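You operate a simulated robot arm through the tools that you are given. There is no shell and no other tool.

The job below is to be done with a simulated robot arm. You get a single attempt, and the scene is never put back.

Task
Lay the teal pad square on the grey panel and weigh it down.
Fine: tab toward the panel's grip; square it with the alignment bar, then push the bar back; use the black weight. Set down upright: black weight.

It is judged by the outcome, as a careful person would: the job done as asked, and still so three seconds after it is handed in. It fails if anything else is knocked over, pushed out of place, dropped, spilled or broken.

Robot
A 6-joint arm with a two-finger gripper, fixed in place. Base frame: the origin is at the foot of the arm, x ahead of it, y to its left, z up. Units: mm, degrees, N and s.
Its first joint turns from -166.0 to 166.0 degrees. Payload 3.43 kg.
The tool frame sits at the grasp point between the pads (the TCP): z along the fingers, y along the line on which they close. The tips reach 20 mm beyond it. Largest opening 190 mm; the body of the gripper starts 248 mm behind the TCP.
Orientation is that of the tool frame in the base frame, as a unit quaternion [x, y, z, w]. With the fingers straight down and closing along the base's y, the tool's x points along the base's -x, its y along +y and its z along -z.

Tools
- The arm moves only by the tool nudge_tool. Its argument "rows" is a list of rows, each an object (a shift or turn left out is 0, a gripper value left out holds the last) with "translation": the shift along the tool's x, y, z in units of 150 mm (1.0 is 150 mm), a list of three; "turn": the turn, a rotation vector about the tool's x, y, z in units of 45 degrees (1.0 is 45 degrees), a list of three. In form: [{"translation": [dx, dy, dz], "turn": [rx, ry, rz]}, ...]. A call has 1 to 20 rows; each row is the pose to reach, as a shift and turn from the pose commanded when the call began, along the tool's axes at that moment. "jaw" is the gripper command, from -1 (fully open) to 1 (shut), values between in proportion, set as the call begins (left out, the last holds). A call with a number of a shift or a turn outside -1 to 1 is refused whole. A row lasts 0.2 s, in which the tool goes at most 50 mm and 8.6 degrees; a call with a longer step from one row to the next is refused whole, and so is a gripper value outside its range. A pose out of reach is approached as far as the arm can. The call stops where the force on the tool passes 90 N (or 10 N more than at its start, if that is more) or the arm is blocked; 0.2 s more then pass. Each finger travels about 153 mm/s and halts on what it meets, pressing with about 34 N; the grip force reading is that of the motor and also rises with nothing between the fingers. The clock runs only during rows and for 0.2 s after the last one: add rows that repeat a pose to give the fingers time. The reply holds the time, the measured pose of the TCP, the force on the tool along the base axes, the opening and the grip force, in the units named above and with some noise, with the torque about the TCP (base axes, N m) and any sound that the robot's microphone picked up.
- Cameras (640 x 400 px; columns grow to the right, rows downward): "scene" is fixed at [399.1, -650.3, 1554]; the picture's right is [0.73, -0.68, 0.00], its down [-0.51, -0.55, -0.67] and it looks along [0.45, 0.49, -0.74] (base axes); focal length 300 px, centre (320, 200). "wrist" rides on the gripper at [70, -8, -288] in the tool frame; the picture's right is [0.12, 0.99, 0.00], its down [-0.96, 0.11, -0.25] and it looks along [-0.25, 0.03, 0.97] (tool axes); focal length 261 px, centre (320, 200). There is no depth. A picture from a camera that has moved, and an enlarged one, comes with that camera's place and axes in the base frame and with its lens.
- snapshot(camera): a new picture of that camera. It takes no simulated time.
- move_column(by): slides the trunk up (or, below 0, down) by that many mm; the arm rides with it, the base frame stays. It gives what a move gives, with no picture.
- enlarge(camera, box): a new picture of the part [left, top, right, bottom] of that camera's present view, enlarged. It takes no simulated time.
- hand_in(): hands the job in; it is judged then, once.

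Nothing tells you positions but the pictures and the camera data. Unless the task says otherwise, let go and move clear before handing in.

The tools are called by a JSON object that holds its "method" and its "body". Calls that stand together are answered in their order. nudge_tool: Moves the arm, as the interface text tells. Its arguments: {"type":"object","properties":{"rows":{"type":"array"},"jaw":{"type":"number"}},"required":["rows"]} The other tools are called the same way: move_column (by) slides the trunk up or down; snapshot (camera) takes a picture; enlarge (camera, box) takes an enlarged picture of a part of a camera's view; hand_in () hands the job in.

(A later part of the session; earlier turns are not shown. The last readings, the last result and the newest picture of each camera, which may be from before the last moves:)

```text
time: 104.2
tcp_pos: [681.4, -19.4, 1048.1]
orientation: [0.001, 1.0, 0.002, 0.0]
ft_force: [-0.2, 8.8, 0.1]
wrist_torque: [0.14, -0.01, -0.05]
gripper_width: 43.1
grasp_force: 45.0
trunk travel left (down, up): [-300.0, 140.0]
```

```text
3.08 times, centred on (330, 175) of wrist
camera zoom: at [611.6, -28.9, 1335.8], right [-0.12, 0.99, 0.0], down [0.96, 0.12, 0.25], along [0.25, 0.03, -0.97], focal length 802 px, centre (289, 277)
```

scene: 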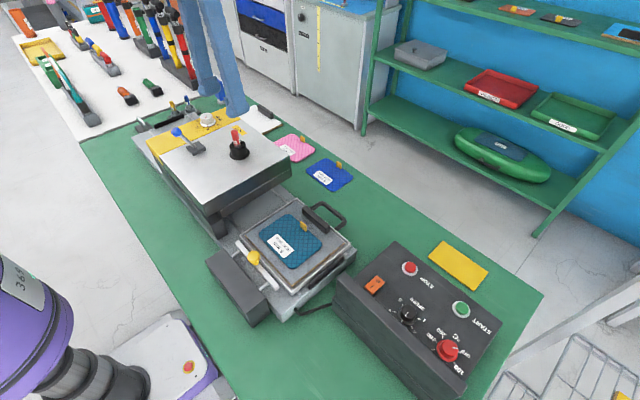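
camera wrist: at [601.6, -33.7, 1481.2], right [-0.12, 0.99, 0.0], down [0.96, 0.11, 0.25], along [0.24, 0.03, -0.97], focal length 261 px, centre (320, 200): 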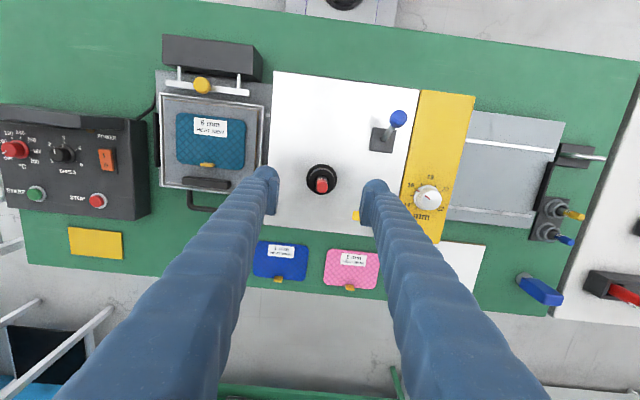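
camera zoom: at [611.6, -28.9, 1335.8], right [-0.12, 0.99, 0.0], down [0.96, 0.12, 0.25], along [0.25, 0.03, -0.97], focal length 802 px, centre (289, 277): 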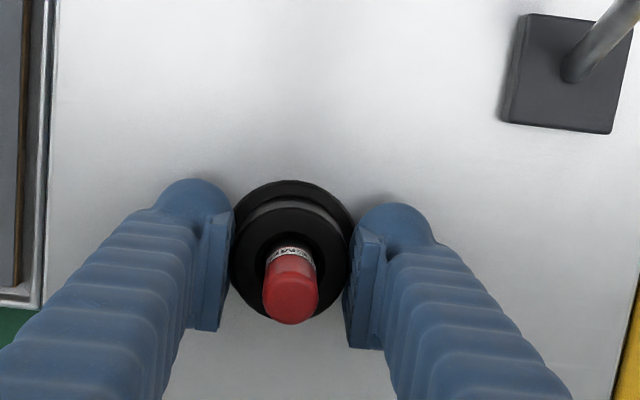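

I have the body at 43 mm, but there's a sideways reaction of about 9 N, so it may be fixed. I'll test with a small 3 mm lift and read the force.

{"method": "nudge_tool", "body": {"rows": [{"translation": [0, 0, -0.007]}, {"translation": [0, 0, -0.014]}, {"translation": [0, 0, -0.02]}]}}

{"method": "enlarge", "body": {"camera": "scene", "box": [200, 110, 280, 170]}}

```text
time: 105.0
tcp_pos: [682.1, -20.0, 1048.4]
orientation: [0.0, 1.0, 0.002, -0.003]
ft_force: [-3.5, 11.2, -38.9]
wrist_torque: [0.02, -0.14, -0.03]
gripper_width: 42.9
grasp_force: 44.6
trunk travel left (down, up): [-300.0, 140.0]
```

```text
6.67 times, centred on (240, 140) of scene
camera zoom: at [399.1, -650.3, 1554.0], right [0.73, -0.68, 0.0], down [-0.51, -0.55, -0.67], along [0.45, 0.49, -0.74], focal length 2002 px, centre (853, 600)
```

zoom: 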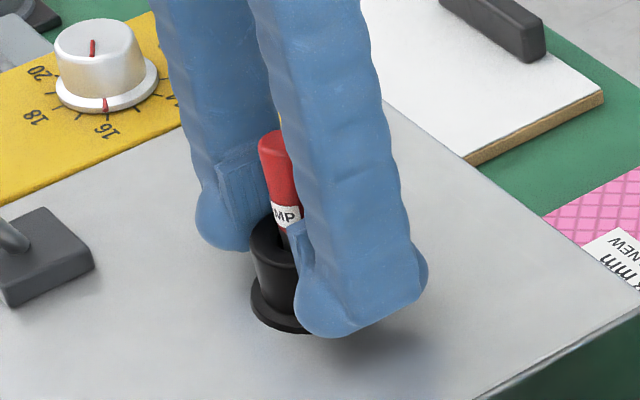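

The lift reads -39 N with no movement, so this is a fixed probe socket on the press and not the weight. I'll relax the load, release it and rise, then search more carefully.

{"method": "nudge_tool", "body": {"rows": [{"translation": [0, 0, 0.01]}, {"translation": [0, 0, 0.02]}, {"translation": [0, 0, 0.02]}]}}

{"method": "nudge_tool", "body": {"rows": [{"translation": [0, 0, 0]}, {"translation": [0, 0, 0]}], "jaw": -0.1}}

{"method": "nudge_tool", "body": {"rows": [{"translation": [0, 0, -0.2]}, {"translation": [0, 0, -0.5]}, {"translation": [0, 0, -0.8]}, {"translation": [0, 0, -1.0]}]}}

{"method": "snapshot", "body": {"camera": "scene"}}

{"method": "enlarge", "body": {"camera": "scene", "box": [200, 110, 280, 170]}}

```text
time: 105.8
tcp_pos: [681.7, -19.4, 1048.9]
orientation: [0.0, 1.0, 0.002, -0.001]
ft_force: [-17.0, 16.2, -14.9]
wrist_torque: [0.12, 0.4, 0.04]
gripper_width: 42.9
grasp_force: 45.1
trunk travel left (down, up): [-300.0, 140.0]
```

```text
time: 106.4
tcp_pos: [684.1, -22.5, 1048.5]
orientation: [0.0, 1.0, 0.001, 0.001]
ft_force: [-0.6, 0.0, 0.1]
wrist_torque: [-0.03, 0.0, 0.03]
gripper_width: 104.5
grasp_force: 0.0
trunk travel left (down, up): [-300.0, 140.0]
```

```text
time: 107.4
tcp_pos: [683.2, -22.3, 1200.2]
orientation: [0.0, 1.0, 0.002, 0.0]
ft_force: [-0.3, 1.1, -0.2]
wrist_torque: [-0.01, -0.03, 0.01]
gripper_width: 104.5
grasp_force: 0.1
trunk travel left (down, up): [-300.0, 140.0]
```

```text
taken
```

scene: 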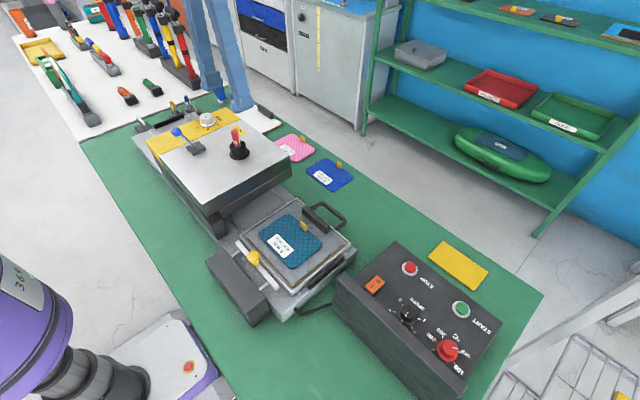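

```text
6.67 times, centred on (240, 140) of scene
camera zoom: at [399.1, -650.3, 1554.0], right [0.73, -0.68, 0.0], down [-0.51, -0.55, -0.67], along [0.45, 0.49, -0.74], focal length 2002 px, centre (853, 600)
```

zoom: 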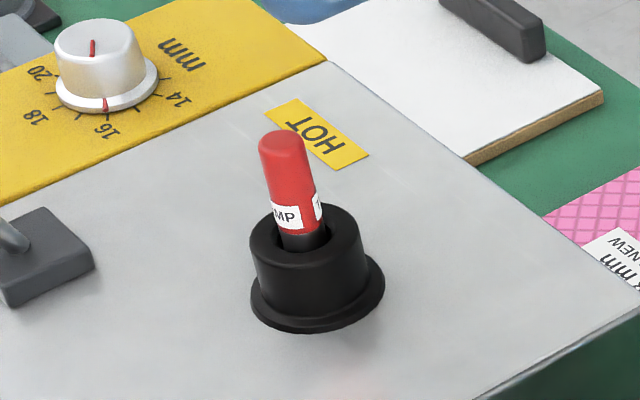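

The socket is undisturbed. The weight must be somewhere I haven't seen well, and my rough distance to the rack beyond the -y end may have been too large, so I'll go over there for a closer look.

{"method": "nudge_tool", "body": {"rows": [{"translation": [0.1, -0.25, 0]}, {"translation": [0.2, -0.5, 0]}, {"translation": [0.3, -0.75, 0]}, {"translation": [0.4, -1.0, 0]}]}}

{"method": "nudge_tool", "body": {"rows": [{"translation": [0.1, -0.25, 0]}, {"translation": [0.2, -0.5, 0]}, {"translation": [0.3, -0.75, 0]}, {"translation": [0.4, -1.0, 0]}]}}

{"method": "nudge_tool", "body": {"rows": [{"translation": [0.1, -0.25, 0]}, {"translation": [0.2, -0.5, 0]}, {"translation": [0.3, -0.75, 0]}, {"translation": [0.4, -1.0, 0]}]}}

{"method": "nudge_tool", "body": {"rows": [{"translation": [0.1, -0.25, 0]}, {"translation": [0.2, -0.5, 0]}, {"translation": [0.3, -0.75, 0]}, {"translation": [0.35, -0.9, 0]}]}}

{"method": "snapshot", "body": {"camera": "wrist"}}

{"method": "nudge_tool", "body": {"rows": [{"turn": [0.19, 0, 0]}, {"turn": [0.38, 0, 0]}, {"turn": [0.57, 0, 0]}, {"turn": [0.76, 0, 0]}]}}

{"method": "snapshot", "body": {"camera": "wrist"}}

```text
time: 108.4
tcp_pos: [626.1, -174.6, 1200.4]
orientation: [-0.001, 1.0, 0.002, -0.001]
ft_force: [0.1, 0.0, 0.0]
wrist_torque: [0.09, -0.07, 0.01]
gripper_width: 104.3
grasp_force: 0.0
trunk travel left (down, up): [-300.0, 140.0]
```

```text
time: 109.4
tcp_pos: [563.6, -319.8, 1196.8]
orientation: [0.0, 1.0, 0.003, 0.0]
ft_force: [-0.6, -0.6, -0.6]
wrist_torque: [0.12, -0.01, -0.02]
gripper_width: 104.7
grasp_force: 0.0
trunk travel left (down, up): [-300.0, 140.0]
```

```text
time: 110.4
tcp_pos: [501.1, -470.8, 1198.0]
orientation: [0.0, 1.0, 0.003, 0.0]
ft_force: [0.3, -0.6, 0.1]
wrist_torque: [0.1, -0.02, 0.02]
gripper_width: 104.3
grasp_force: 0.0
trunk travel left (down, up): [-300.0, 140.0]
```

```text
time: 111.4
tcp_pos: [450.7, -606.2, 1198.2]
orientation: [0.0, 1.0, 0.003, 0.0]
ft_force: [0.0, -0.2, 0.0]
wrist_torque: [0.14, -0.01, -0.02]
gripper_width: 104.3
grasp_force: 0.1
trunk travel left (down, up): [-300.0, 140.0]
```

```text
taken
camera wrist: at [380.3, -616.1, 1485.0], right [-0.12, 0.99, 0.0], down [0.96, 0.11, 0.25], along [0.25, 0.03, -0.97], focal length 261 px, centre (320, 200)
```

wrist: 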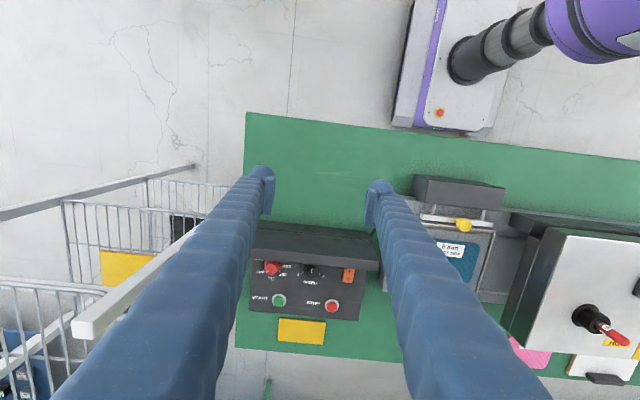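

```text
time: 112.4
tcp_pos: [451.5, -603.5, 1197.1]
orientation: [0.0, 0.956, -0.293, 0.0]
ft_force: [-0.6, 0.9, -0.1]
wrist_torque: [0.03, 0.05, -0.02]
gripper_width: 104.4
grasp_force: 0.1
trunk travel left (down, up): [-300.0, 140.0]
```

```text
taken
camera wrist: at [381.5, -449.4, 1439.8], right [-0.12, 0.82, -0.56], down [0.96, 0.24, 0.14], along [0.25, -0.52, -0.82], focal length 261 px, centre (320, 200)
```

wrist: 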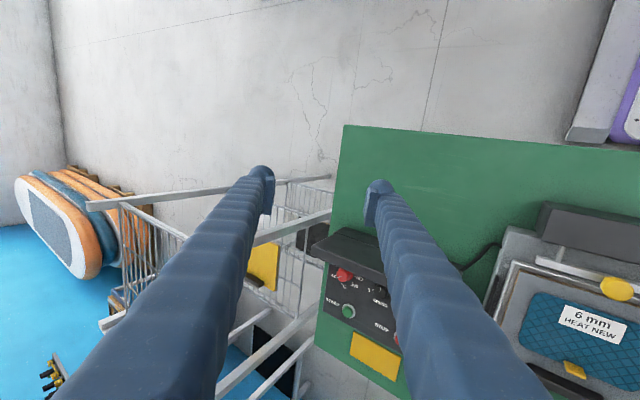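

There's a dark object inside the wire basket next to the yellow panel. I'll zoom in on it.

{"method": "enlarge", "body": {"camera": "wrist", "box": [230, 170, 350, 320]}}

{"method": "enlarge", "body": {"camera": "wrist", "box": [280, 210, 340, 270]}}

{"method": "enlarge", "body": {"camera": "wrist", "box": [70, 180, 260, 400]}}

```text
2.67 times, centred on (290, 245) of wrist
camera zoom: at [381.5, -449.4, 1439.8], right [-0.12, 0.82, -0.56], down [0.96, 0.24, 0.14], along [0.25, -0.52, -0.82], focal length 695 px, centre (400, 80)
```

zoom: 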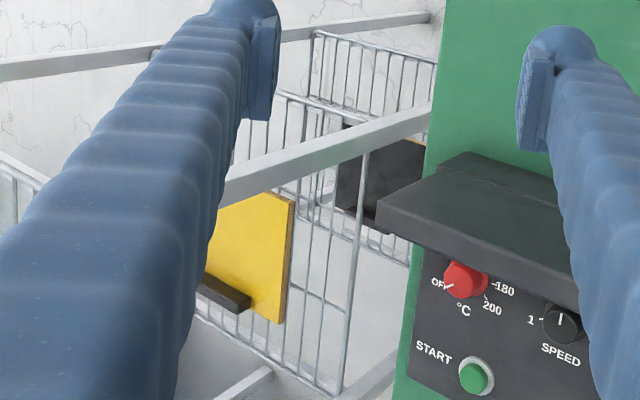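

```text
6.67 times, centred on (310, 240) of wrist
camera zoom: at [381.5, -449.4, 1439.8], right [-0.12, 0.82, -0.56], down [0.96, 0.24, 0.14], along [0.25, -0.52, -0.82], focal length 1738 px, centre (387, -67)
```

zoom: 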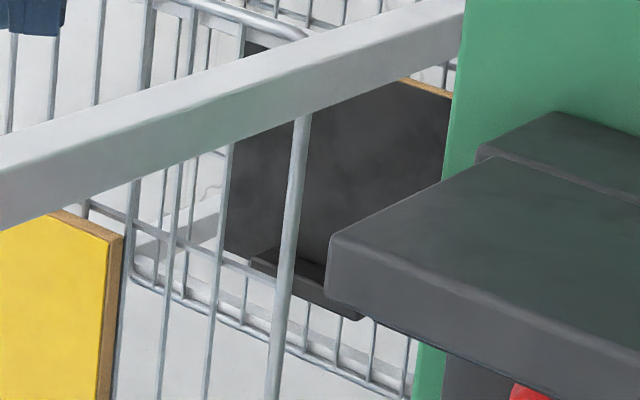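

```text
1.82 times, centred on (165, 290) of wrist
camera zoom: at [381.5, -449.4, 1439.8], right [-0.12, 0.82, -0.56], down [0.96, 0.24, 0.14], along [0.25, -0.52, -0.82], focal length 474 px, centre (602, 36)
```

zoom: 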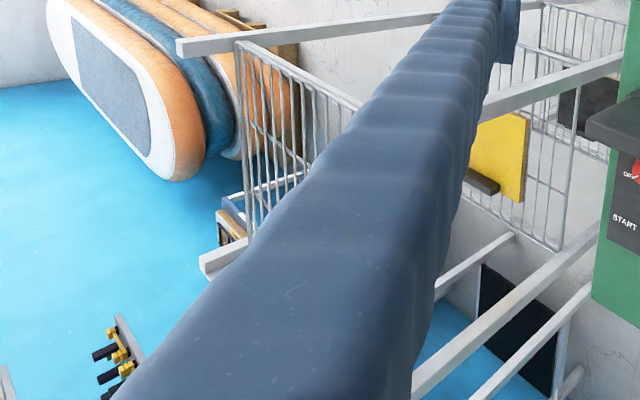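

That dark object is just another panel hanging in the rack. Looking back at my earlier zooms, though, there's a dark block with a chrome handle near the far corner of the outfeed bed at about (590,583), within reach at roughly 830 mm. That could be the weight, so I'll zoom in on it.

{"method": "enlarge", "body": {"camera": "scene", "box": [125, 100, 185, 145]}}

{"method": "enlarge", "body": {"camera": "scene", "box": [135, 105, 165, 135]}}

```text
8.89 times, centred on (155, 122) of scene
camera zoom: at [399.1, -650.3, 1554.0], right [0.73, -0.68, 0.0], down [-0.51, -0.55, -0.67], along [0.45, 0.49, -0.74], focal length 2669 px, centre (1787, 889)
```

zoom: 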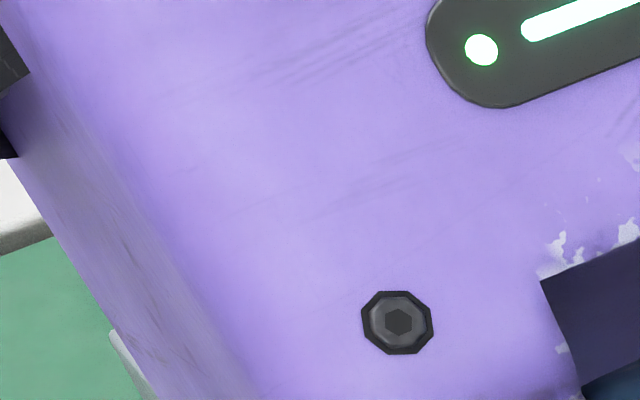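

```text
13.33 times, centred on (150, 120) of scene
camera zoom: at [399.1, -650.3, 1554.0], right [0.73, -0.68, 0.0], down [-0.51, -0.55, -0.67], along [0.45, 0.49, -0.74], focal length 4004 px, centre (2587, 1267)
```

zoom: 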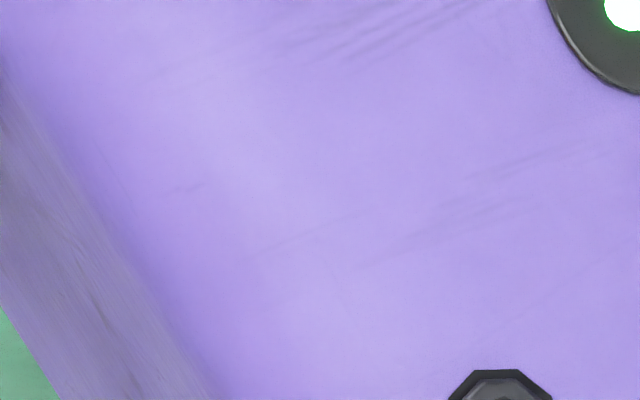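

The arm is blocking the scene camera from this pose. I'll straighten up and travel back to the +y side at safe height.

{"method": "nudge_tool", "body": {"rows": [{"turn": [-0.19, 0, 0]}, {"turn": [-0.38, 0, 0]}, {"turn": [-0.57, 0, 0]}, {"turn": [-0.76, 0, 0]}]}}

{"method": "nudge_tool", "body": {"rows": [{"translation": [-0.08, 0.25, 0]}, {"translation": [-0.16, 0.5, 0]}, {"translation": [-0.24, 0.75, 0]}, {"translation": [-0.3, 1.0, 0]}]}}

{"method": "nudge_tool", "body": {"rows": [{"translation": [-0.08, 0.25, 0]}, {"translation": [-0.16, 0.5, 0]}, {"translation": [-0.24, 0.75, 0]}, {"translation": [-0.3, 1.0, 0]}]}}

{"method": "nudge_tool", "body": {"rows": [{"translation": [0, 0.3, 0]}, {"translation": [0, 0.6, 0]}, {"translation": [0, 0.9, 0]}, {"translation": [0, 1.0, 0]}]}}

{"method": "nudge_tool", "body": {"rows": [{"translation": [0, 0.3, 0]}, {"translation": [0, 0.6, 0]}, {"translation": [0, 0.9, 0]}, {"translation": [0, 1.0, 0]}]}}

{"method": "nudge_tool", "body": {"rows": [{"translation": [0, 0.3, 0]}, {"translation": [0, 0.6, 0]}, {"translation": [0, 0.9, 0]}, {"translation": [0, 1.0, 0]}]}}

{"method": "snapshot", "body": {"camera": "wrist"}}

{"method": "snapshot", "body": {"camera": "scene"}}

{"method": "enlarge", "body": {"camera": "scene", "box": [125, 100, 185, 145]}}

```text
time: 113.4
tcp_pos: [451.3, -607.5, 1196.4]
orientation: [0.0, 1.0, 0.004, 0.0]
ft_force: [-0.2, -1.2, -1.1]
wrist_torque: [0.09, 0.0, 0.05]
gripper_width: 104.1
grasp_force: 0.1
trunk travel left (down, up): [-300.0, 140.0]
```

```text
time: 114.4
tcp_pos: [498.2, -456.1, 1197.6]
orientation: [0.001, 1.0, 0.002, 0.001]
ft_force: [0.6, -0.2, -0.3]
wrist_torque: [-0.04, 0.01, 0.0]
gripper_width: 104.7
grasp_force: 0.1
trunk travel left (down, up): [-300.0, 140.0]
```

```text
time: 115.4
tcp_pos: [541.1, -303.7, 1202.0]
orientation: [0.001, 1.0, 0.001, 0.001]
ft_force: [0.4, 0.6, -0.2]
wrist_torque: [-0.12, 0.02, 0.01]
gripper_width: 104.5
grasp_force: 0.1
trunk travel left (down, up): [-300.0, 140.0]
```

```text
time: 116.4
tcp_pos: [540.5, -155.6, 1197.7]
orientation: [-0.001, 1.0, 0.001, 0.001]
ft_force: [0.3, 0.6, 1.0]
wrist_torque: [-0.12, 0.04, 0.05]
gripper_width: 104.5
grasp_force: 0.0
trunk travel left (down, up): [-300.0, 140.0]
```

```text
time: 117.4
tcp_pos: [539.3, -2.6, 1199.5]
orientation: [0.001, 1.0, 0.002, 0.0]
ft_force: [0.0, 0.8, -0.2]
wrist_torque: [-0.08, 0.03, 0.0]
gripper_width: 104.6
grasp_force: 0.0
trunk travel left (down, up): [-300.0, 140.0]
```

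```text
time: 118.4
tcp_pos: [541.3, 145.4, 1201.2]
orientation: [0.0, 1.0, 0.002, 0.0]
ft_force: [0.0, 0.9, 0.1]
wrist_torque: [-0.1, -0.01, 0.02]
gripper_width: 104.5
grasp_force: 0.0
trunk travel left (down, up): [-300.0, 140.0]
```

```text
taken
camera wrist: at [470.6, 136.6, 1487.9], right [-0.12, 0.99, 0.0], down [0.96, 0.12, 0.25], along [0.25, 0.03, -0.97], focal length 261 px, centre (320, 200)
```

wrist: 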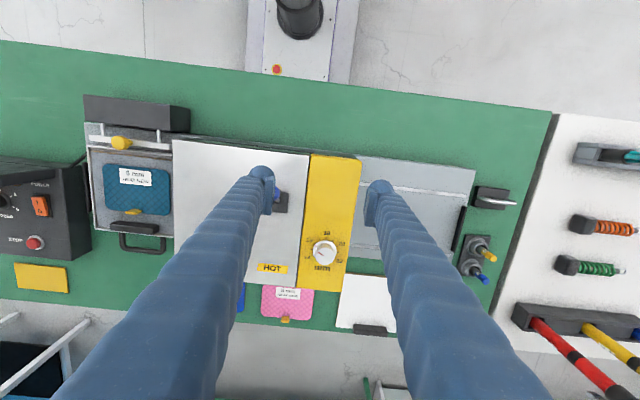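

```text
taken
```

scene: 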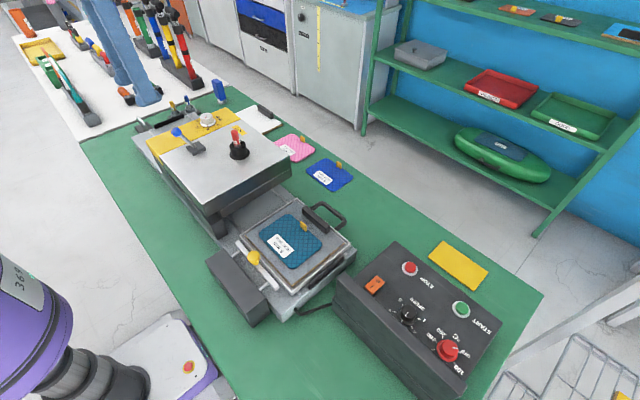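

```text
8.89 times, centred on (155, 122) of scene
camera zoom: at [399.1, -650.3, 1554.0], right [0.73, -0.68, 0.0], down [-0.51, -0.55, -0.67], along [0.45, 0.49, -0.74], focal length 2669 px, centre (1787, 889)
```

zoom: 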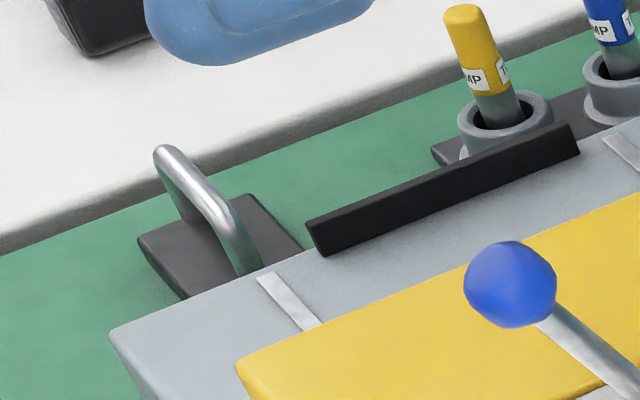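

There it is: a black slab with an upright chrome bail handle, just past the end of the outfeed bed. That is the black weight. I'll zoom in from above and then move over it.

{"method": "enlarge", "body": {"camera": "wrist", "box": [445, 165, 535, 235]}}

{"method": "nudge_tool", "body": {"rows": [{"translation": [0, 0.3, 0]}, {"translation": [0, 0.6, 0]}, {"translation": [0, 0.9, 0]}, {"translation": [0, 1.0, 0]}]}}

{"method": "nudge_tool", "body": {"rows": [{"translation": [0, 0.3, 0]}, {"translation": [0, 0.6, 0]}, {"translation": [0, 0.9, 0]}, {"translation": [0, 1.0, 0]}]}}

{"method": "snapshot", "body": {"camera": "wrist"}}

```text
5.71 times, centred on (490, 200) of wrist
camera zoom: at [470.6, 136.6, 1487.9], right [-0.12, 0.99, 0.0], down [0.96, 0.12, 0.25], along [0.25, 0.03, -0.97], focal length 1489 px, centre (-651, 200)
```

zoom: 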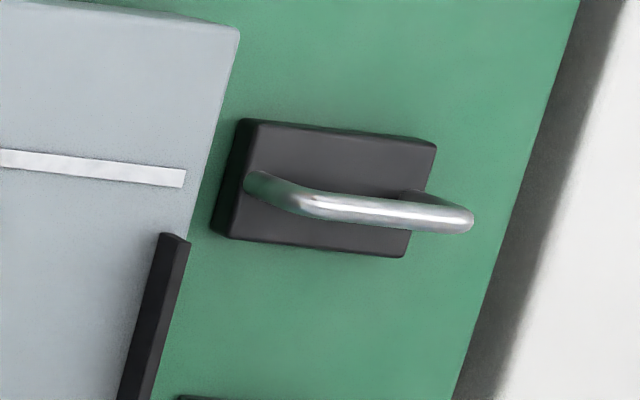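

```text
time: 119.4
tcp_pos: [537.5, 295.8, 1201.7]
orientation: [0.0, 1.0, 0.002, -0.001]
ft_force: [-0.2, -0.3, 0.2]
wrist_torque: [-0.11, -0.03, -0.02]
gripper_width: 104.5
grasp_force: 0.0
trunk travel left (down, up): [-300.0, 140.0]
```

```text
time: 120.4
tcp_pos: [539.9, 445.2, 1200.9]
orientation: [0.0, 1.0, 0.001, 0.0]
ft_force: [-0.2, -0.6, -0.4]
wrist_torque: [-0.08, -0.03, 0.0]
gripper_width: 104.4
grasp_force: 0.1
trunk travel left (down, up): [-300.0, 140.0]
```

```text
taken
camera wrist: at [470.4, 436.2, 1488.2], right [-0.12, 0.99, 0.0], down [0.96, 0.12, 0.25], along [0.25, 0.03, -0.97], focal length 261 px, centre (320, 200)
```

wrist: 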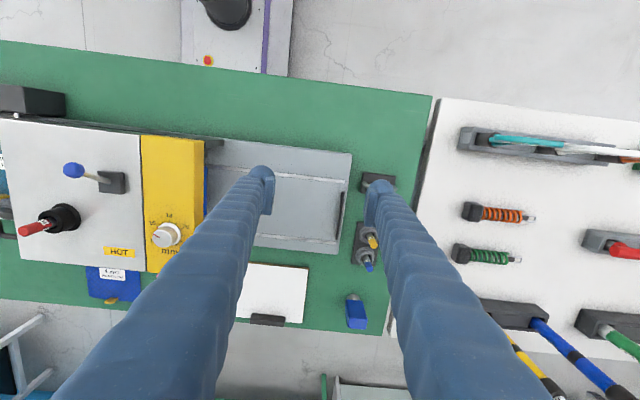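

The weight is an 87×54 mm black slab centred at about (583,596), aligned with the base axes, with its handle bar running along y. I'll move over it, yaw the tool 90° so the fingers close across the handle, and look again.

{"method": "nudge_tool", "body": {"rows": [{"translation": [-0.08, 0.25, 0]}, {"translation": [-0.16, 0.5, 0]}, {"translation": [-0.24, 0.75, 0]}, {"translation": [-0.287, 1.0, 0]}]}}

{"method": "nudge_tool", "body": {"rows": [{"turn": [0, 0, 0.18]}, {"turn": [0, 0, 0.36]}, {"turn": [0, 0, 0.54]}, {"turn": [0, 0, 0.72]}, {"turn": [0, 0, 0.9]}, {"turn": [0, 0, 1.0]}]}}

{"method": "nudge_tool", "body": {"rows": [{"turn": [0, 0, 0.18]}, {"turn": [0, 0, 0.36]}, {"turn": [0, 0, 0.54]}, {"turn": [0, 0, 0.72]}, {"turn": [0, 0, 0.9]}, {"turn": [0, 0, 1.0]}]}}

{"method": "snapshot", "body": {"camera": "wrist"}}

{"method": "enlarge", "body": {"camera": "wrist", "box": [260, 130, 400, 230]}}

{"method": "enlarge", "body": {"camera": "scene", "box": [120, 90, 190, 145]}}

```text
time: 121.4
tcp_pos: [582.5, 594.7, 1199.2]
orientation: [0.0, 1.0, 0.001, 0.0]
ft_force: [-0.1, -0.1, 0.2]
wrist_torque: [-0.13, -0.01, -0.03]
gripper_width: 104.4
grasp_force: 0.0
trunk travel left (down, up): [-300.0, 140.0]
```

```text
time: 122.8
tcp_pos: [583.1, 593.6, 1202.2]
orientation: [0.384, 0.923, 0.001, -0.001]
ft_force: [0.7, -0.8, 0.3]
wrist_torque: [-0.01, 0.0, 0.0]
gripper_width: 104.5
grasp_force: 0.0
trunk travel left (down, up): [-300.0, 140.0]
```

```text
time: 124.2
tcp_pos: [583.2, 594.0, 1199.9]
orientation: [0.709, 0.706, 0.001, -0.001]
ft_force: [0.3, -0.5, 0.7]
wrist_torque: [-0.02, -0.01, 0.0]
gripper_width: 104.6
grasp_force: 0.0
trunk travel left (down, up): [-300.0, 140.0]
```

```text
taken
camera wrist: at [574.8, 663.7, 1487.5], right [0.99, 0.12, 0.0], down [0.11, -0.96, 0.24], along [0.03, -0.24, -0.97], focal length 261 px, centre (320, 200)
```

wrist: 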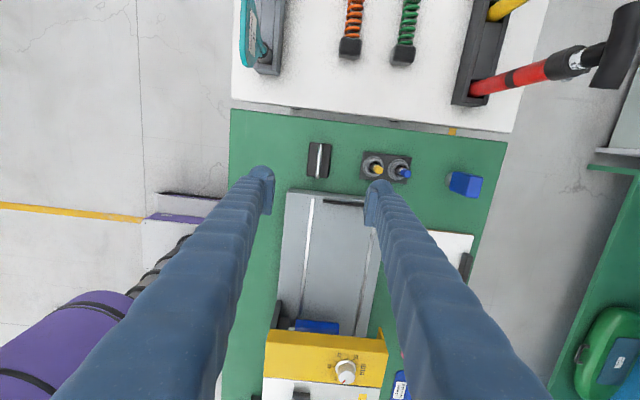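

```text
4.00 times, centred on (330, 180) of wrist
camera zoom: at [574.8, 663.7, 1487.5], right [0.99, 0.12, 0.0], down [0.11, -0.96, 0.24], along [0.03, -0.24, -0.97], focal length 1043 px, centre (280, 280)
```

zoom: 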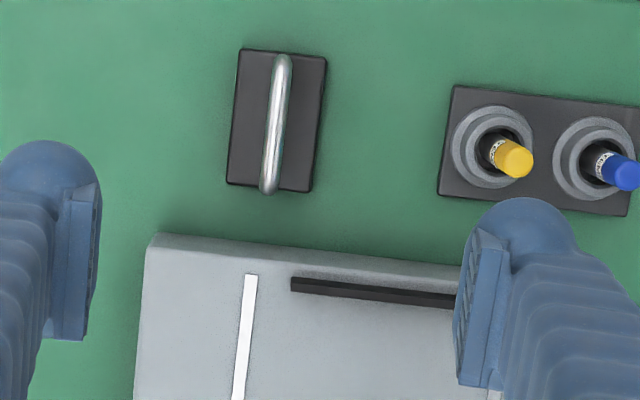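

```text
7.27 times, centred on (155, 118) of scene
camera zoom: at [399.1, -650.3, 1554.0], right [0.73, -0.68, 0.0], down [-0.51, -0.55, -0.67], along [0.45, 0.49, -0.74], focal length 2184 px, centre (1520, 800)
```

zoom: 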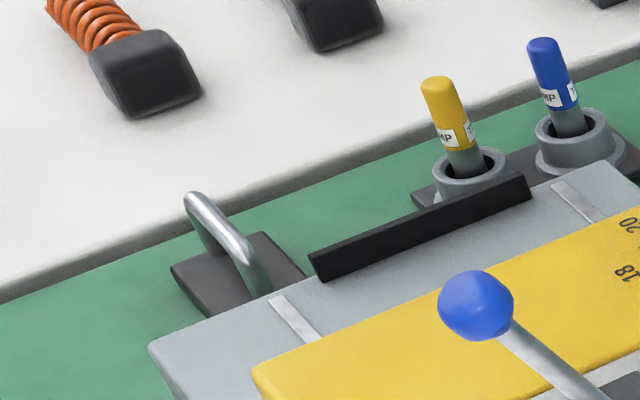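

Now I can see it clearly: a black slab with a chrome bar handle, centre about (580,599), handle top near z≈872. I'll set the jaws to 60 mm and descend above it in stages.

{"method": "nudge_tool", "body": {"rows": [{"translation": [0.01, -0.006, 0.25]}, {"translation": [0.02, -0.012, 0.5]}, {"translation": [0.033, -0.018, 0.75]}, {"translation": [0.033, -0.018, 1.0]}], "jaw": 0.368}}

{"method": "nudge_tool", "body": {"rows": [{"translation": [0, 0, 0.25]}, {"translation": [0, 0, 0.5]}, {"translation": [0, 0, 0.75]}]}}

{"method": "enlarge", "body": {"camera": "wrist", "box": [240, 110, 420, 240]}}

{"method": "enlarge", "body": {"camera": "scene", "box": [110, 80, 200, 145]}}

```text
time: 125.2
tcp_pos: [584.7, 597.3, 1050.5]
orientation: [0.707, 0.707, 0.001, -0.001]
ft_force: [0.7, 0.3, 0.1]
wrist_torque: [-0.02, -0.02, 0.01]
gripper_width: 59.8
grasp_force: 0.1
trunk travel left (down, up): [-300.0, 140.0]
```

```text
time: 126.0
tcp_pos: [585.2, 599.8, 939.1]
orientation: [0.707, 0.707, 0.001, -0.001]
ft_force: [0.5, -1.0, 0.2]
wrist_torque: [0.02, 0.05, 0.0]
gripper_width: 60.1
grasp_force: 0.0
trunk travel left (down, up): [-300.0, 140.0]
```

```text
3.08 times, centred on (330, 175) of wrist
camera zoom: at [576.8, 669.5, 1225.9], right [0.99, 0.12, 0.0], down [0.12, -0.96, 0.24], along [0.03, -0.24, -0.97], focal length 802 px, centre (289, 277)
```

zoom: 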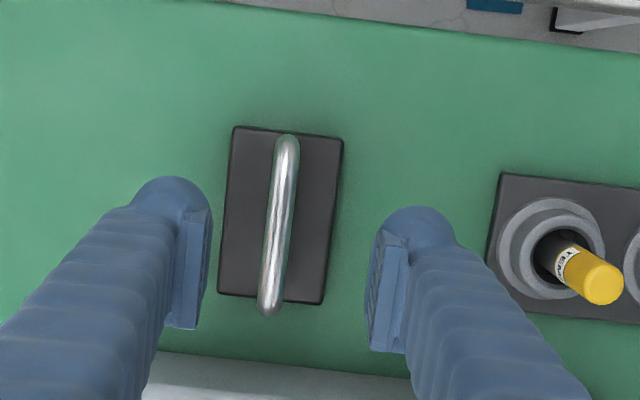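

```text
6.15 times, centred on (155, 112) of scene
camera zoom: at [399.1, -650.3, 1554.0], right [0.73, -0.68, 0.0], down [-0.51, -0.55, -0.67], along [0.45, 0.49, -0.74], focal length 1848 px, centre (1335, 738)
```

zoom: 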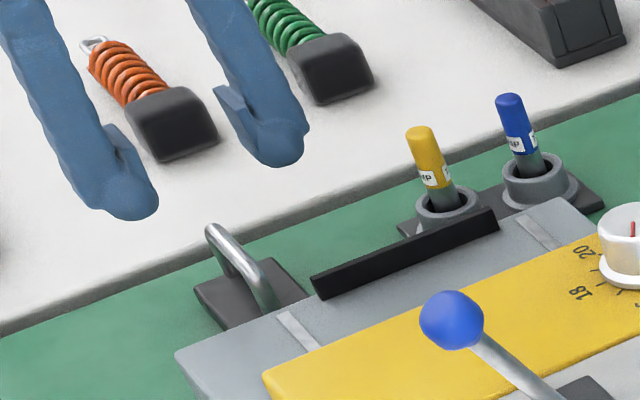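

The handle is centred to within about 4 mm; I'll correct that and lower to just above the slab.

{"method": "nudge_tool", "body": {"rows": [{"translation": [0.01, -0.013, 0.1]}, {"translation": [0.02, -0.027, 0.25]}, {"translation": [0.02, -0.027, 0.38]}]}}

{"method": "enlarge", "body": {"camera": "wrist", "box": [240, 110, 420, 240]}}

{"method": "enlarge", "body": {"camera": "scene", "box": [120, 85, 190, 140]}}

```text
time: 126.8
tcp_pos: [578.5, 602.2, 882.4]
orientation: [0.707, 0.707, 0.001, -0.001]
ft_force: [1.0, 0.5, 0.6]
wrist_torque: [0.05, 0.05, 0.03]
gripper_width: 60.0
grasp_force: 0.1
trunk travel left (down, up): [-300.0, 140.0]
```

```text
3.08 times, centred on (330, 175) of wrist
camera zoom: at [569.3, 673.1, 1168.8], right [0.99, 0.12, 0.0], down [0.12, -0.96, 0.24], along [0.03, -0.24, -0.97], focal length 802 px, centre (289, 277)
```

zoom: 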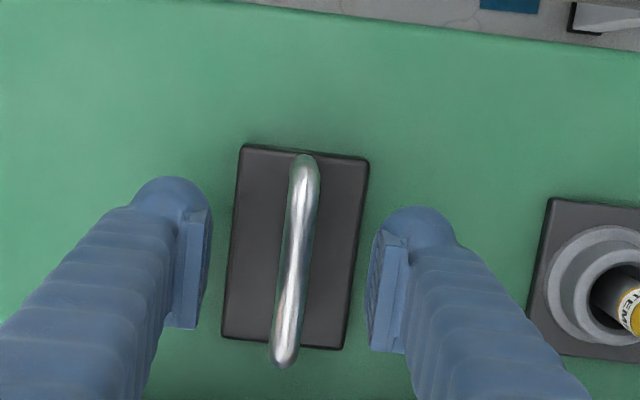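

```text
7.27 times, centred on (155, 112) of scene
camera zoom: at [399.1, -650.3, 1554.0], right [0.73, -0.68, 0.0], down [-0.51, -0.55, -0.67], along [0.45, 0.49, -0.74], focal length 2184 px, centre (1520, 836)
```

zoom: 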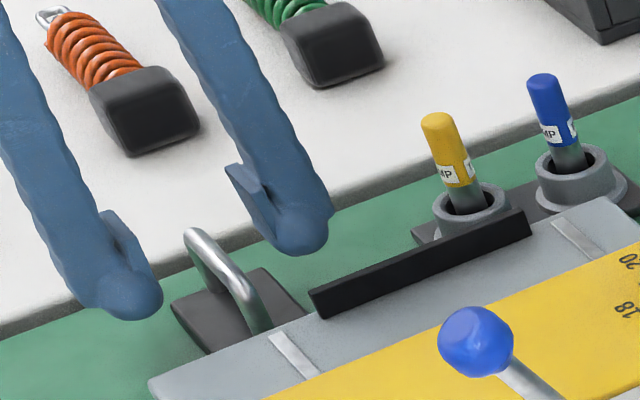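

Aligned well. I'll lower the last 14 mm and watch for contact with the slab.

{"method": "nudge_tool", "body": {"rows": [{"translation": [0, 0.005, 0.03]}, {"translation": [0, 0.01, 0.06]}, {"translation": [0, 0.01, 0.08]}]}}

{"method": "nudge_tool", "body": {"rows": [{"translation": [0, 0, 0.01]}, {"translation": [0, 0, 0.02]}]}}

{"method": "enlarge", "body": {"camera": "scene", "box": [120, 85, 190, 140]}}

```text
time: 127.6
tcp_pos: [577.4, 602.1, 868.8]
orientation: [0.707, 0.707, 0.001, -0.002]
ft_force: [0.3, 0.6, 0.2]
wrist_torque: [-0.01, -0.02, 0.01]
gripper_width: 59.9
grasp_force: 0.0
trunk travel left (down, up): [-300.0, 140.0]
```

```text
time: 128.2
tcp_pos: [577.0, 603.5, 866.0]
orientation: [0.707, 0.707, 0.001, -0.001]
ft_force: [0.7, -0.4, 0.4]
wrist_torque: [0.0, 0.01, 0.01]
gripper_width: 60.0
grasp_force: 0.0
trunk travel left (down, up): [-300.0, 140.0]
```

```text
7.27 times, centred on (155, 112) of scene
camera zoom: at [399.1, -650.3, 1554.0], right [0.73, -0.68, 0.0], down [-0.51, -0.55, -0.67], along [0.45, 0.49, -0.74], focal length 2184 px, centre (1520, 836)
```

zoom: 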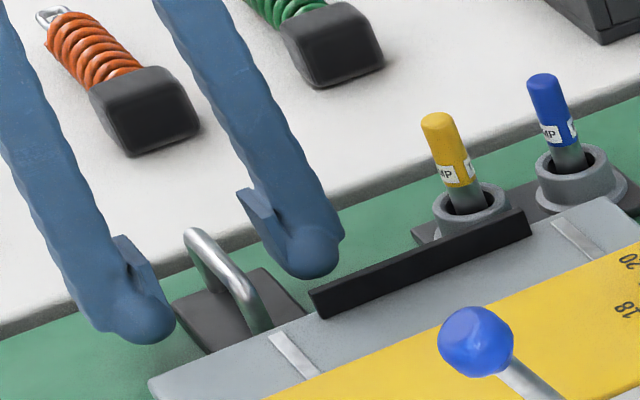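

No contact yet, and the handle bar should be right at the grip centre. I'll close on it.

{"method": "nudge_tool", "body": {"rows": [{"translation": [0, 0, 0]}, {"translation": [0, 0, 0]}, {"translation": [0, 0, 0]}, {"translation": [0, 0, 0]}], "jaw": 1}}

{"method": "enlarge", "body": {"camera": "scene", "box": [120, 85, 190, 140]}}

{"method": "enlarge", "body": {"camera": "wrist", "box": [240, 110, 420, 240]}}

```text
time: 129.2
tcp_pos: [578.2, 602.7, 867.0]
orientation: [0.707, 0.707, 0.001, -0.001]
ft_force: [-1.5, 1.7, -0.8]
wrist_torque: [0.08, 0.03, 0.02]
gripper_width: 6.7
grasp_force: 33.9
trunk travel left (down, up): [-300.0, 140.0]
```

```text
7.27 times, centred on (155, 112) of scene
camera zoom: at [399.1, -650.3, 1554.0], right [0.73, -0.68, 0.0], down [-0.51, -0.55, -0.67], along [0.45, 0.49, -0.74], focal length 2184 px, centre (1520, 836)
```

zoom: 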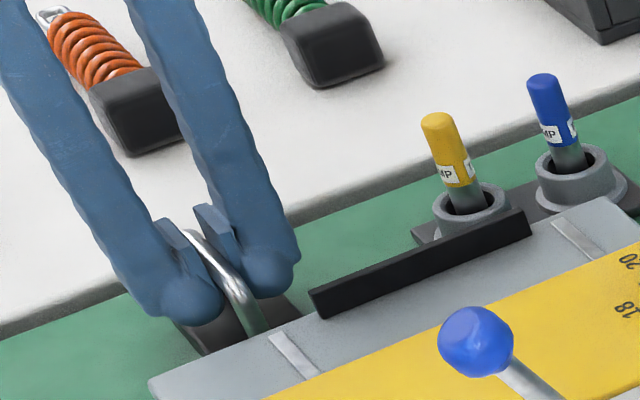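

```text
3.08 times, centred on (330, 175) of wrist
camera zoom: at [568.8, 672.6, 1153.9], right [0.99, 0.12, 0.0], down [0.12, -0.96, 0.24], along [0.03, -0.24, -0.97], focal length 802 px, centre (289, 277)
```

zoom: 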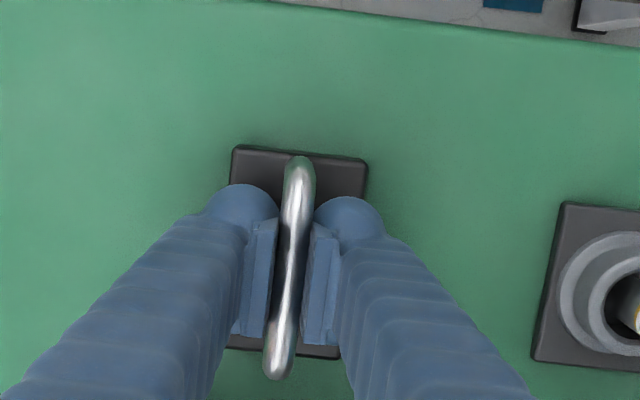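

The handle is gripped. I'll lift a few millimetres slowly and check that the weight comes up freely.

{"method": "nudge_tool", "body": {"rows": [{"translation": [0, 0, -0.01]}, {"translation": [0, 0, -0.025]}, {"translation": [0, 0, -0.04]}, {"translation": [0, 0, -0.06]}, {"translation": [0, 0, -0.06]}]}}

{"method": "enlarge", "body": {"camera": "scene", "box": [120, 85, 190, 140]}}

{"method": "enlarge", "body": {"camera": "wrist", "box": [240, 110, 420, 240]}}

```text
time: 130.4
tcp_pos: [577.8, 602.3, 875.9]
orientation: [0.707, 0.707, 0.001, -0.001]
ft_force: [-0.6, -0.1, -4.9]
wrist_torque: [-0.01, 0.0, -0.02]
gripper_width: 7.0
grasp_force: 34.2
trunk travel left (down, up): [-300.0, 140.0]
```

```text
7.27 times, centred on (155, 112) of scene
camera zoom: at [399.1, -650.3, 1554.0], right [0.73, -0.68, 0.0], down [-0.51, -0.55, -0.67], along [0.45, 0.49, -0.74], focal length 2184 px, centre (1520, 836)
```

zoom: 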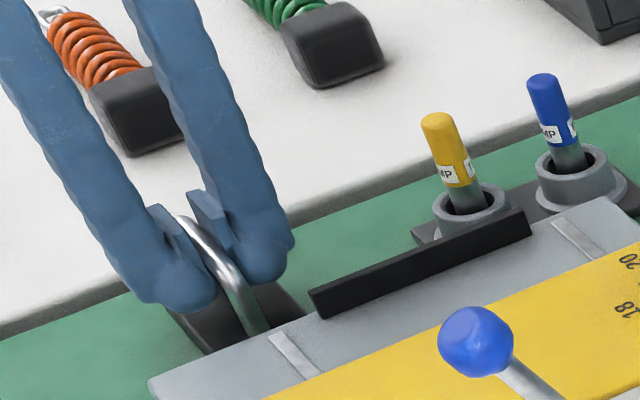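

```text
3.08 times, centred on (330, 175) of wrist
camera zoom: at [569.0, 672.6, 1162.5], right [0.99, 0.12, 0.0], down [0.12, -0.96, 0.24], along [0.03, -0.24, -0.97], focal length 802 px, centre (289, 277)
```

zoom: 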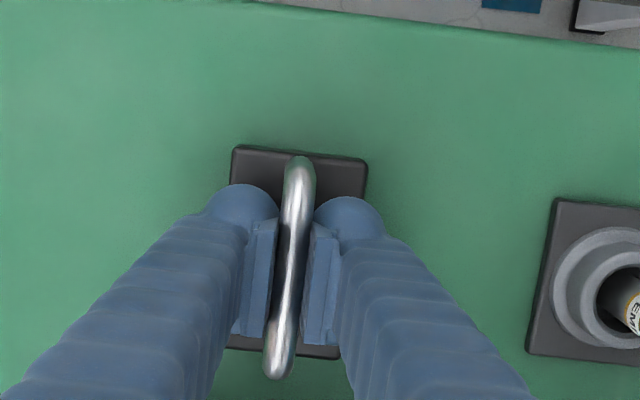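

The weight lifts freely at about 5 N, so this is the movable black weight. I'll raise it slowly and steadily.

{"method": "nudge_tool", "body": {"rows": [{"translation": [0, 0, -0.04]}, {"translation": [0, 0, -0.1]}, {"translation": [0, 0, -0.16]}, {"translation": [0, 0, -0.24]}, {"translation": [0, 0, -0.32]}, {"translation": [0, 0, -0.4]}, {"translation": [0, 0, -0.46]}]}}

{"method": "nudge_tool", "body": {"rows": [{"translation": [0, 0, -0.06]}, {"translation": [0, 0, -0.16]}, {"translation": [0, 0, -0.28]}, {"translation": [0, 0, -0.4]}, {"translation": [0, 0, -0.52]}, {"translation": [0, 0, -0.64]}, {"translation": [0, 0, -0.76]}, {"translation": [0, 0, -0.88]}, {"translation": [0, 0, -0.95]}, {"translation": [0, 0, -1.0]}]}}

{"method": "snapshot", "body": {"camera": "scene"}}

```text
time: 132.0
tcp_pos: [577.6, 601.7, 945.2]
orientation: [0.707, 0.707, 0.001, -0.001]
ft_force: [-0.3, 0.2, -4.8]
wrist_torque: [0.03, -0.01, 0.02]
gripper_width: 7.1
grasp_force: 34.6
trunk travel left (down, up): [-300.0, 140.0]
```

```text
time: 134.2
tcp_pos: [577.6, 603.3, 1093.3]
orientation: [0.707, 0.708, 0.001, -0.001]
ft_force: [0.1, 1.0, -5.6]
wrist_torque: [-0.03, 0.01, 0.02]
gripper_width: 6.8
grasp_force: 33.9
trunk travel left (down, up): [-300.0, 140.0]
```

```text
taken
```

scene: 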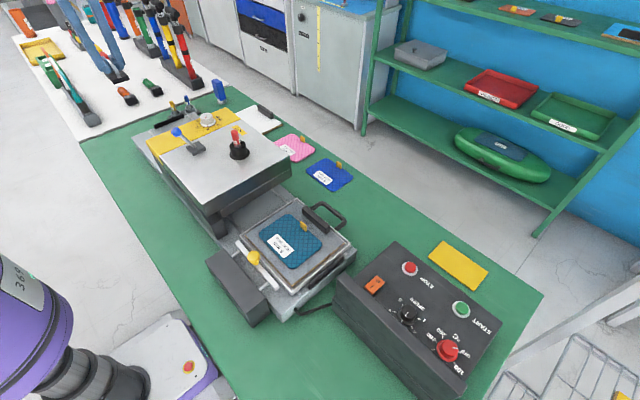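

The grip is steady at 7 mm. I'll rise a bit more and carry the weight around the robot side of the press at z≈1150 in smooth steps.

{"method": "nudge_tool", "body": {"rows": [{"translation": [0, 0, -0.08]}, {"translation": [0, 0, -0.2]}, {"translation": [0, 0, -0.32]}, {"translation": [0, 0, -0.4]}]}}

{"method": "nudge_tool", "body": {"rows": [{"translation": [-0.08, -0.04, 0]}, {"translation": [-0.24, -0.12, 0]}, {"translation": [-0.4, -0.2, 0]}, {"translation": [-0.56, -0.28, 0]}, {"translation": [-0.72, -0.36, 0]}, {"translation": [-0.88, -0.44, 0]}, {"translation": [-1.0, -0.5, 0]}]}}

{"method": "nudge_tool", "body": {"rows": [{"translation": [-0.08, 0, 0]}, {"translation": [-0.24, 0, 0]}, {"translation": [-0.4, 0, 0]}, {"translation": [-0.56, 0, 0]}, {"translation": [-0.72, 0, 0]}, {"translation": [-0.88, 0, 0]}, {"translation": [-1.0, 0, 0]}]}}

{"method": "nudge_tool", "body": {"rows": [{"translation": [-0.08, 0, 0]}, {"translation": [-0.24, 0, 0]}, {"translation": [-0.4, 0, 0]}, {"translation": [-0.56, 0, 0]}, {"translation": [-0.72, 0, 0]}, {"translation": [-0.88, 0, 0]}, {"translation": [-1.0, 0, 0]}]}}

{"method": "snapshot", "body": {"camera": "scene"}}

```text
time: 135.2
tcp_pos: [578.1, 601.0, 1154.4]
orientation: [0.707, 0.707, 0.001, -0.001]
ft_force: [-0.9, -0.4, -5.1]
wrist_torque: [0.07, -0.01, -0.01]
gripper_width: 6.9
grasp_force: 34.1
trunk travel left (down, up): [-300.0, 140.0]
```

```text
time: 136.8
tcp_pos: [501.5, 451.8, 1155.6]
orientation: [0.708, 0.707, 0.002, -0.001]
ft_force: [0.4, 0.5, -4.6]
wrist_torque: [0.1, -0.01, -0.01]
gripper_width: 6.9
grasp_force: 34.0
trunk travel left (down, up): [-300.0, 140.0]
```

```text
time: 138.4
tcp_pos: [502.1, 304.4, 1154.6]
orientation: [0.707, 0.707, 0.001, -0.001]
ft_force: [0.9, -0.6, -4.9]
wrist_torque: [0.04, -0.03, -0.01]
gripper_width: 7.2
grasp_force: 34.5
trunk travel left (down, up): [-300.0, 140.0]
```

```text
time: 140.0
tcp_pos: [502.2, 151.3, 1153.8]
orientation: [0.708, 0.706, 0.001, -0.001]
ft_force: [0.5, -0.3, -4.7]
wrist_torque: [0.04, -0.01, -0.02]
gripper_width: 7.3
grasp_force: 34.1
trunk travel left (down, up): [-300.0, 140.0]
```

```text
taken
```

scene: 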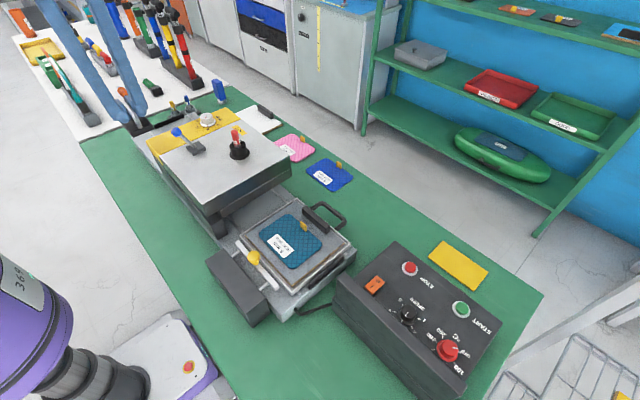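

Still holding at about 5 N. I'll continue along the same path toward the panel.

{"method": "nudge_tool", "body": {"rows": [{"translation": [-0.08, 0, 0]}, {"translation": [-0.24, 0, 0]}, {"translation": [-0.4, 0, 0]}, {"translation": [-0.56, 0, 0]}, {"translation": [-0.72, 0, 0]}, {"translation": [-0.88, 0, 0]}, {"translation": [-1.0, 0, 0]}]}}

{"method": "nudge_tool", "body": {"rows": [{"translation": [-0.08, 0, 0]}, {"translation": [-0.24, 0, 0]}, {"translation": [-0.4, 0, 0]}, {"translation": [-0.56, 0, 0]}, {"translation": [-0.72, 0, 0]}, {"translation": [-0.88, 0, 0]}, {"translation": [-1.0, 0, 0]}]}}

{"method": "nudge_tool", "body": {"rows": [{"translation": [-0.08, 0.07, 0]}, {"translation": [-0.22, 0.2, 0]}, {"translation": [-0.36, 0.34, 0]}, {"translation": [-0.5, 0.48, 0]}, {"translation": [-0.62, 0.62, 0]}, {"translation": [-0.72, 0.76, 0]}, {"translation": [-0.79, 0.88, 0]}, {"translation": [-0.81, 0.96, 0]}]}}

{"method": "snapshot", "body": {"camera": "wrist"}}

{"method": "snapshot", "body": {"camera": "scene"}}

```text
time: 141.6
tcp_pos: [502.7, -0.0, 1152.6]
orientation: [0.707, 0.707, 0.001, -0.001]
ft_force: [-0.2, 0.5, -5.8]
wrist_torque: [0.06, 0.02, -0.02]
gripper_width: 7.4
grasp_force: 33.6
trunk travel left (down, up): [-300.0, 140.0]
```

```text
time: 143.2
tcp_pos: [500.9, -148.3, 1152.4]
orientation: [0.707, 0.708, 0.001, -0.001]
ft_force: [-0.3, 0.2, -4.6]
wrist_torque: [0.06, 0.01, -0.01]
gripper_width: 6.8
grasp_force: 33.8
trunk travel left (down, up): [-300.0, 140.0]
```

```text
time: 145.0
tcp_pos: [646.7, -271.0, 1150.7]
orientation: [0.707, 0.707, 0.001, -0.002]
ft_force: [0.9, -0.7, -5.1]
wrist_torque: [0.01, 0.01, 0.01]
gripper_width: 7.0
grasp_force: 33.8
trunk travel left (down, up): [-300.0, 140.0]
```

```text
taken
camera wrist: at [638.0, -200.6, 1437.9], right [0.99, 0.12, 0.0], down [0.12, -0.96, 0.24], along [0.03, -0.24, -0.97], focal length 261 px, centre (320, 200)
```

wrist: 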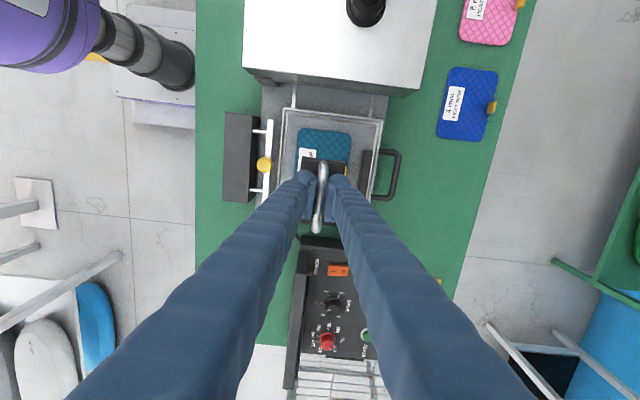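

```text
taken
```

scene: 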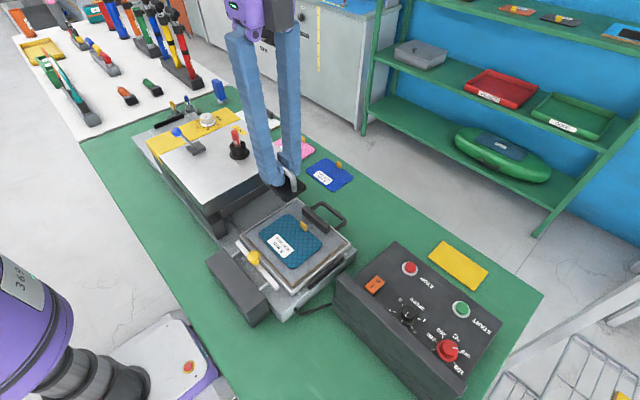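

The weight hangs directly over the pad centre, about (647,-271). I'll lower it in stages, expecting contact near TCP z≈950.

{"method": "nudge_tool", "body": {"rows": [{"translation": [0, 0, 0.08]}, {"translation": [0, 0, 0.24]}, {"translation": [0, 0, 0.4]}, {"translation": [0, 0, 0.56]}, {"translation": [0, 0, 0.72]}, {"translation": [0, 0, 0.86]}, {"translation": [0, 0, 0.95]}]}}

{"method": "nudge_tool", "body": {"rows": [{"translation": [0, 0, 0.05]}, {"translation": [0, 0, 0.12]}, {"translation": [0, 0, 0.2]}]}}

{"method": "enlarge", "body": {"camera": "scene", "box": [220, 160, 370, 290]}}

{"method": "enlarge", "body": {"camera": "wrist", "box": [200, 80, 440, 260]}}

```text
time: 146.6
tcp_pos: [646.1, -268.7, 1008.6]
orientation: [0.707, 0.707, 0.001, -0.002]
ft_force: [-0.2, -0.9, -6.0]
wrist_torque: [0.03, 0.02, 0.0]
gripper_width: 6.9
grasp_force: 33.8
trunk travel left (down, up): [-300.0, 140.0]
```

```text
time: 147.4
tcp_pos: [646.6, -267.9, 978.0]
orientation: [0.707, 0.707, 0.001, -0.002]
ft_force: [-0.6, -0.1, -5.7]
wrist_torque: [0.0, 0.02, 0.01]
gripper_width: 7.1
grasp_force: 33.8
trunk travel left (down, up): [-300.0, 140.0]
```

```text
3.08 times, centred on (295, 225) of scene
camera zoom: at [399.1, -650.3, 1554.0], right [0.73, -0.68, 0.0], down [-0.51, -0.55, -0.67], along [0.45, 0.49, -0.74], focal length 924 px, centre (397, 123)
```

zoom: 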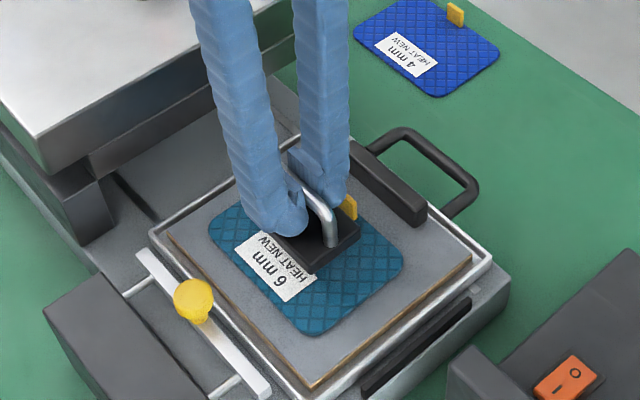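

```text
2.22 times, centred on (320, 170) of wrist
camera zoom: at [638.3, -199.2, 1265.2], right [0.99, 0.12, 0.0], down [0.12, -0.96, 0.24], along [0.03, -0.24, -0.97], focal length 579 px, centre (320, 267)
```

zoom: 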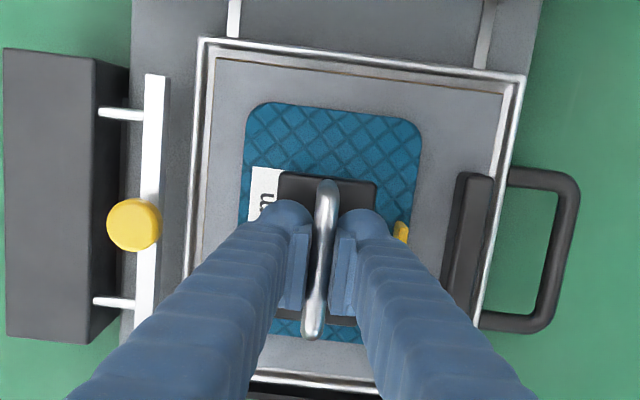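

Everything lines up. I'll shift 4 mm away from the tab for clearance and lower slowly to contact.

{"method": "nudge_tool", "body": {"rows": [{"translation": [-0.01, -0.02, 0.03]}, {"translation": [-0.013, -0.027, 0.08]}, {"translation": [-0.013, -0.027, 0.13]}]}}

{"method": "nudge_tool", "body": {"rows": [{"translation": [0, 0, 0.012]}, {"translation": [0, 0, 0.024]}]}}

```text
time: 148.2
tcp_pos: [643.1, -271.2, 959.6]
orientation: [0.707, 0.707, 0.002, -0.001]
ft_force: [-0.3, 0.8, -5.1]
wrist_torque: [0.02, 0.02, -0.02]
gripper_width: 7.1
grasp_force: 33.8
trunk travel left (down, up): [-300.0, 140.0]
```

```text
time: 148.8
tcp_pos: [643.4, -271.4, 955.0]
orientation: [0.707, 0.707, 0.001, -0.002]
ft_force: [0.4, -1.0, -5.2]
wrist_torque: [0.02, 0.0, 0.02]
gripper_width: 7.0
grasp_force: 34.0
trunk travel left (down, up): [-300.0, 140.0]
```

{"method": "nudge_tool", "body": {"rows": [{"translation": [0, 0, 0.01]}, {"translation": [0, 0, 0.02]}]}}

{"method": "nudge_tool", "body": {"rows": [{"translation": [0, 0, 0.007]}, {"translation": [0, 0, 0.013]}]}}

```text
time: 149.4
tcp_pos: [642.8, -270.6, 952.6]
orientation: [0.707, 0.707, 0.001, -0.002]
ft_force: [-0.5, -0.2, -5.5]
wrist_torque: [0.0, 0.04, 0.01]
gripper_width: 6.9
grasp_force: 34.5
trunk travel left (down, up): [-300.0, 140.0]
```

```text
time: 150.0
tcp_pos: [643.0, -271.3, 950.9]
orientation: [0.707, 0.707, 0.001, -0.001]
ft_force: [-0.9, 0.7, -3.9]
wrist_torque: [0.0, 0.02, 0.01]
gripper_width: 7.1
grasp_force: 33.9
trunk travel left (down, up): [-300.0, 140.0]
```

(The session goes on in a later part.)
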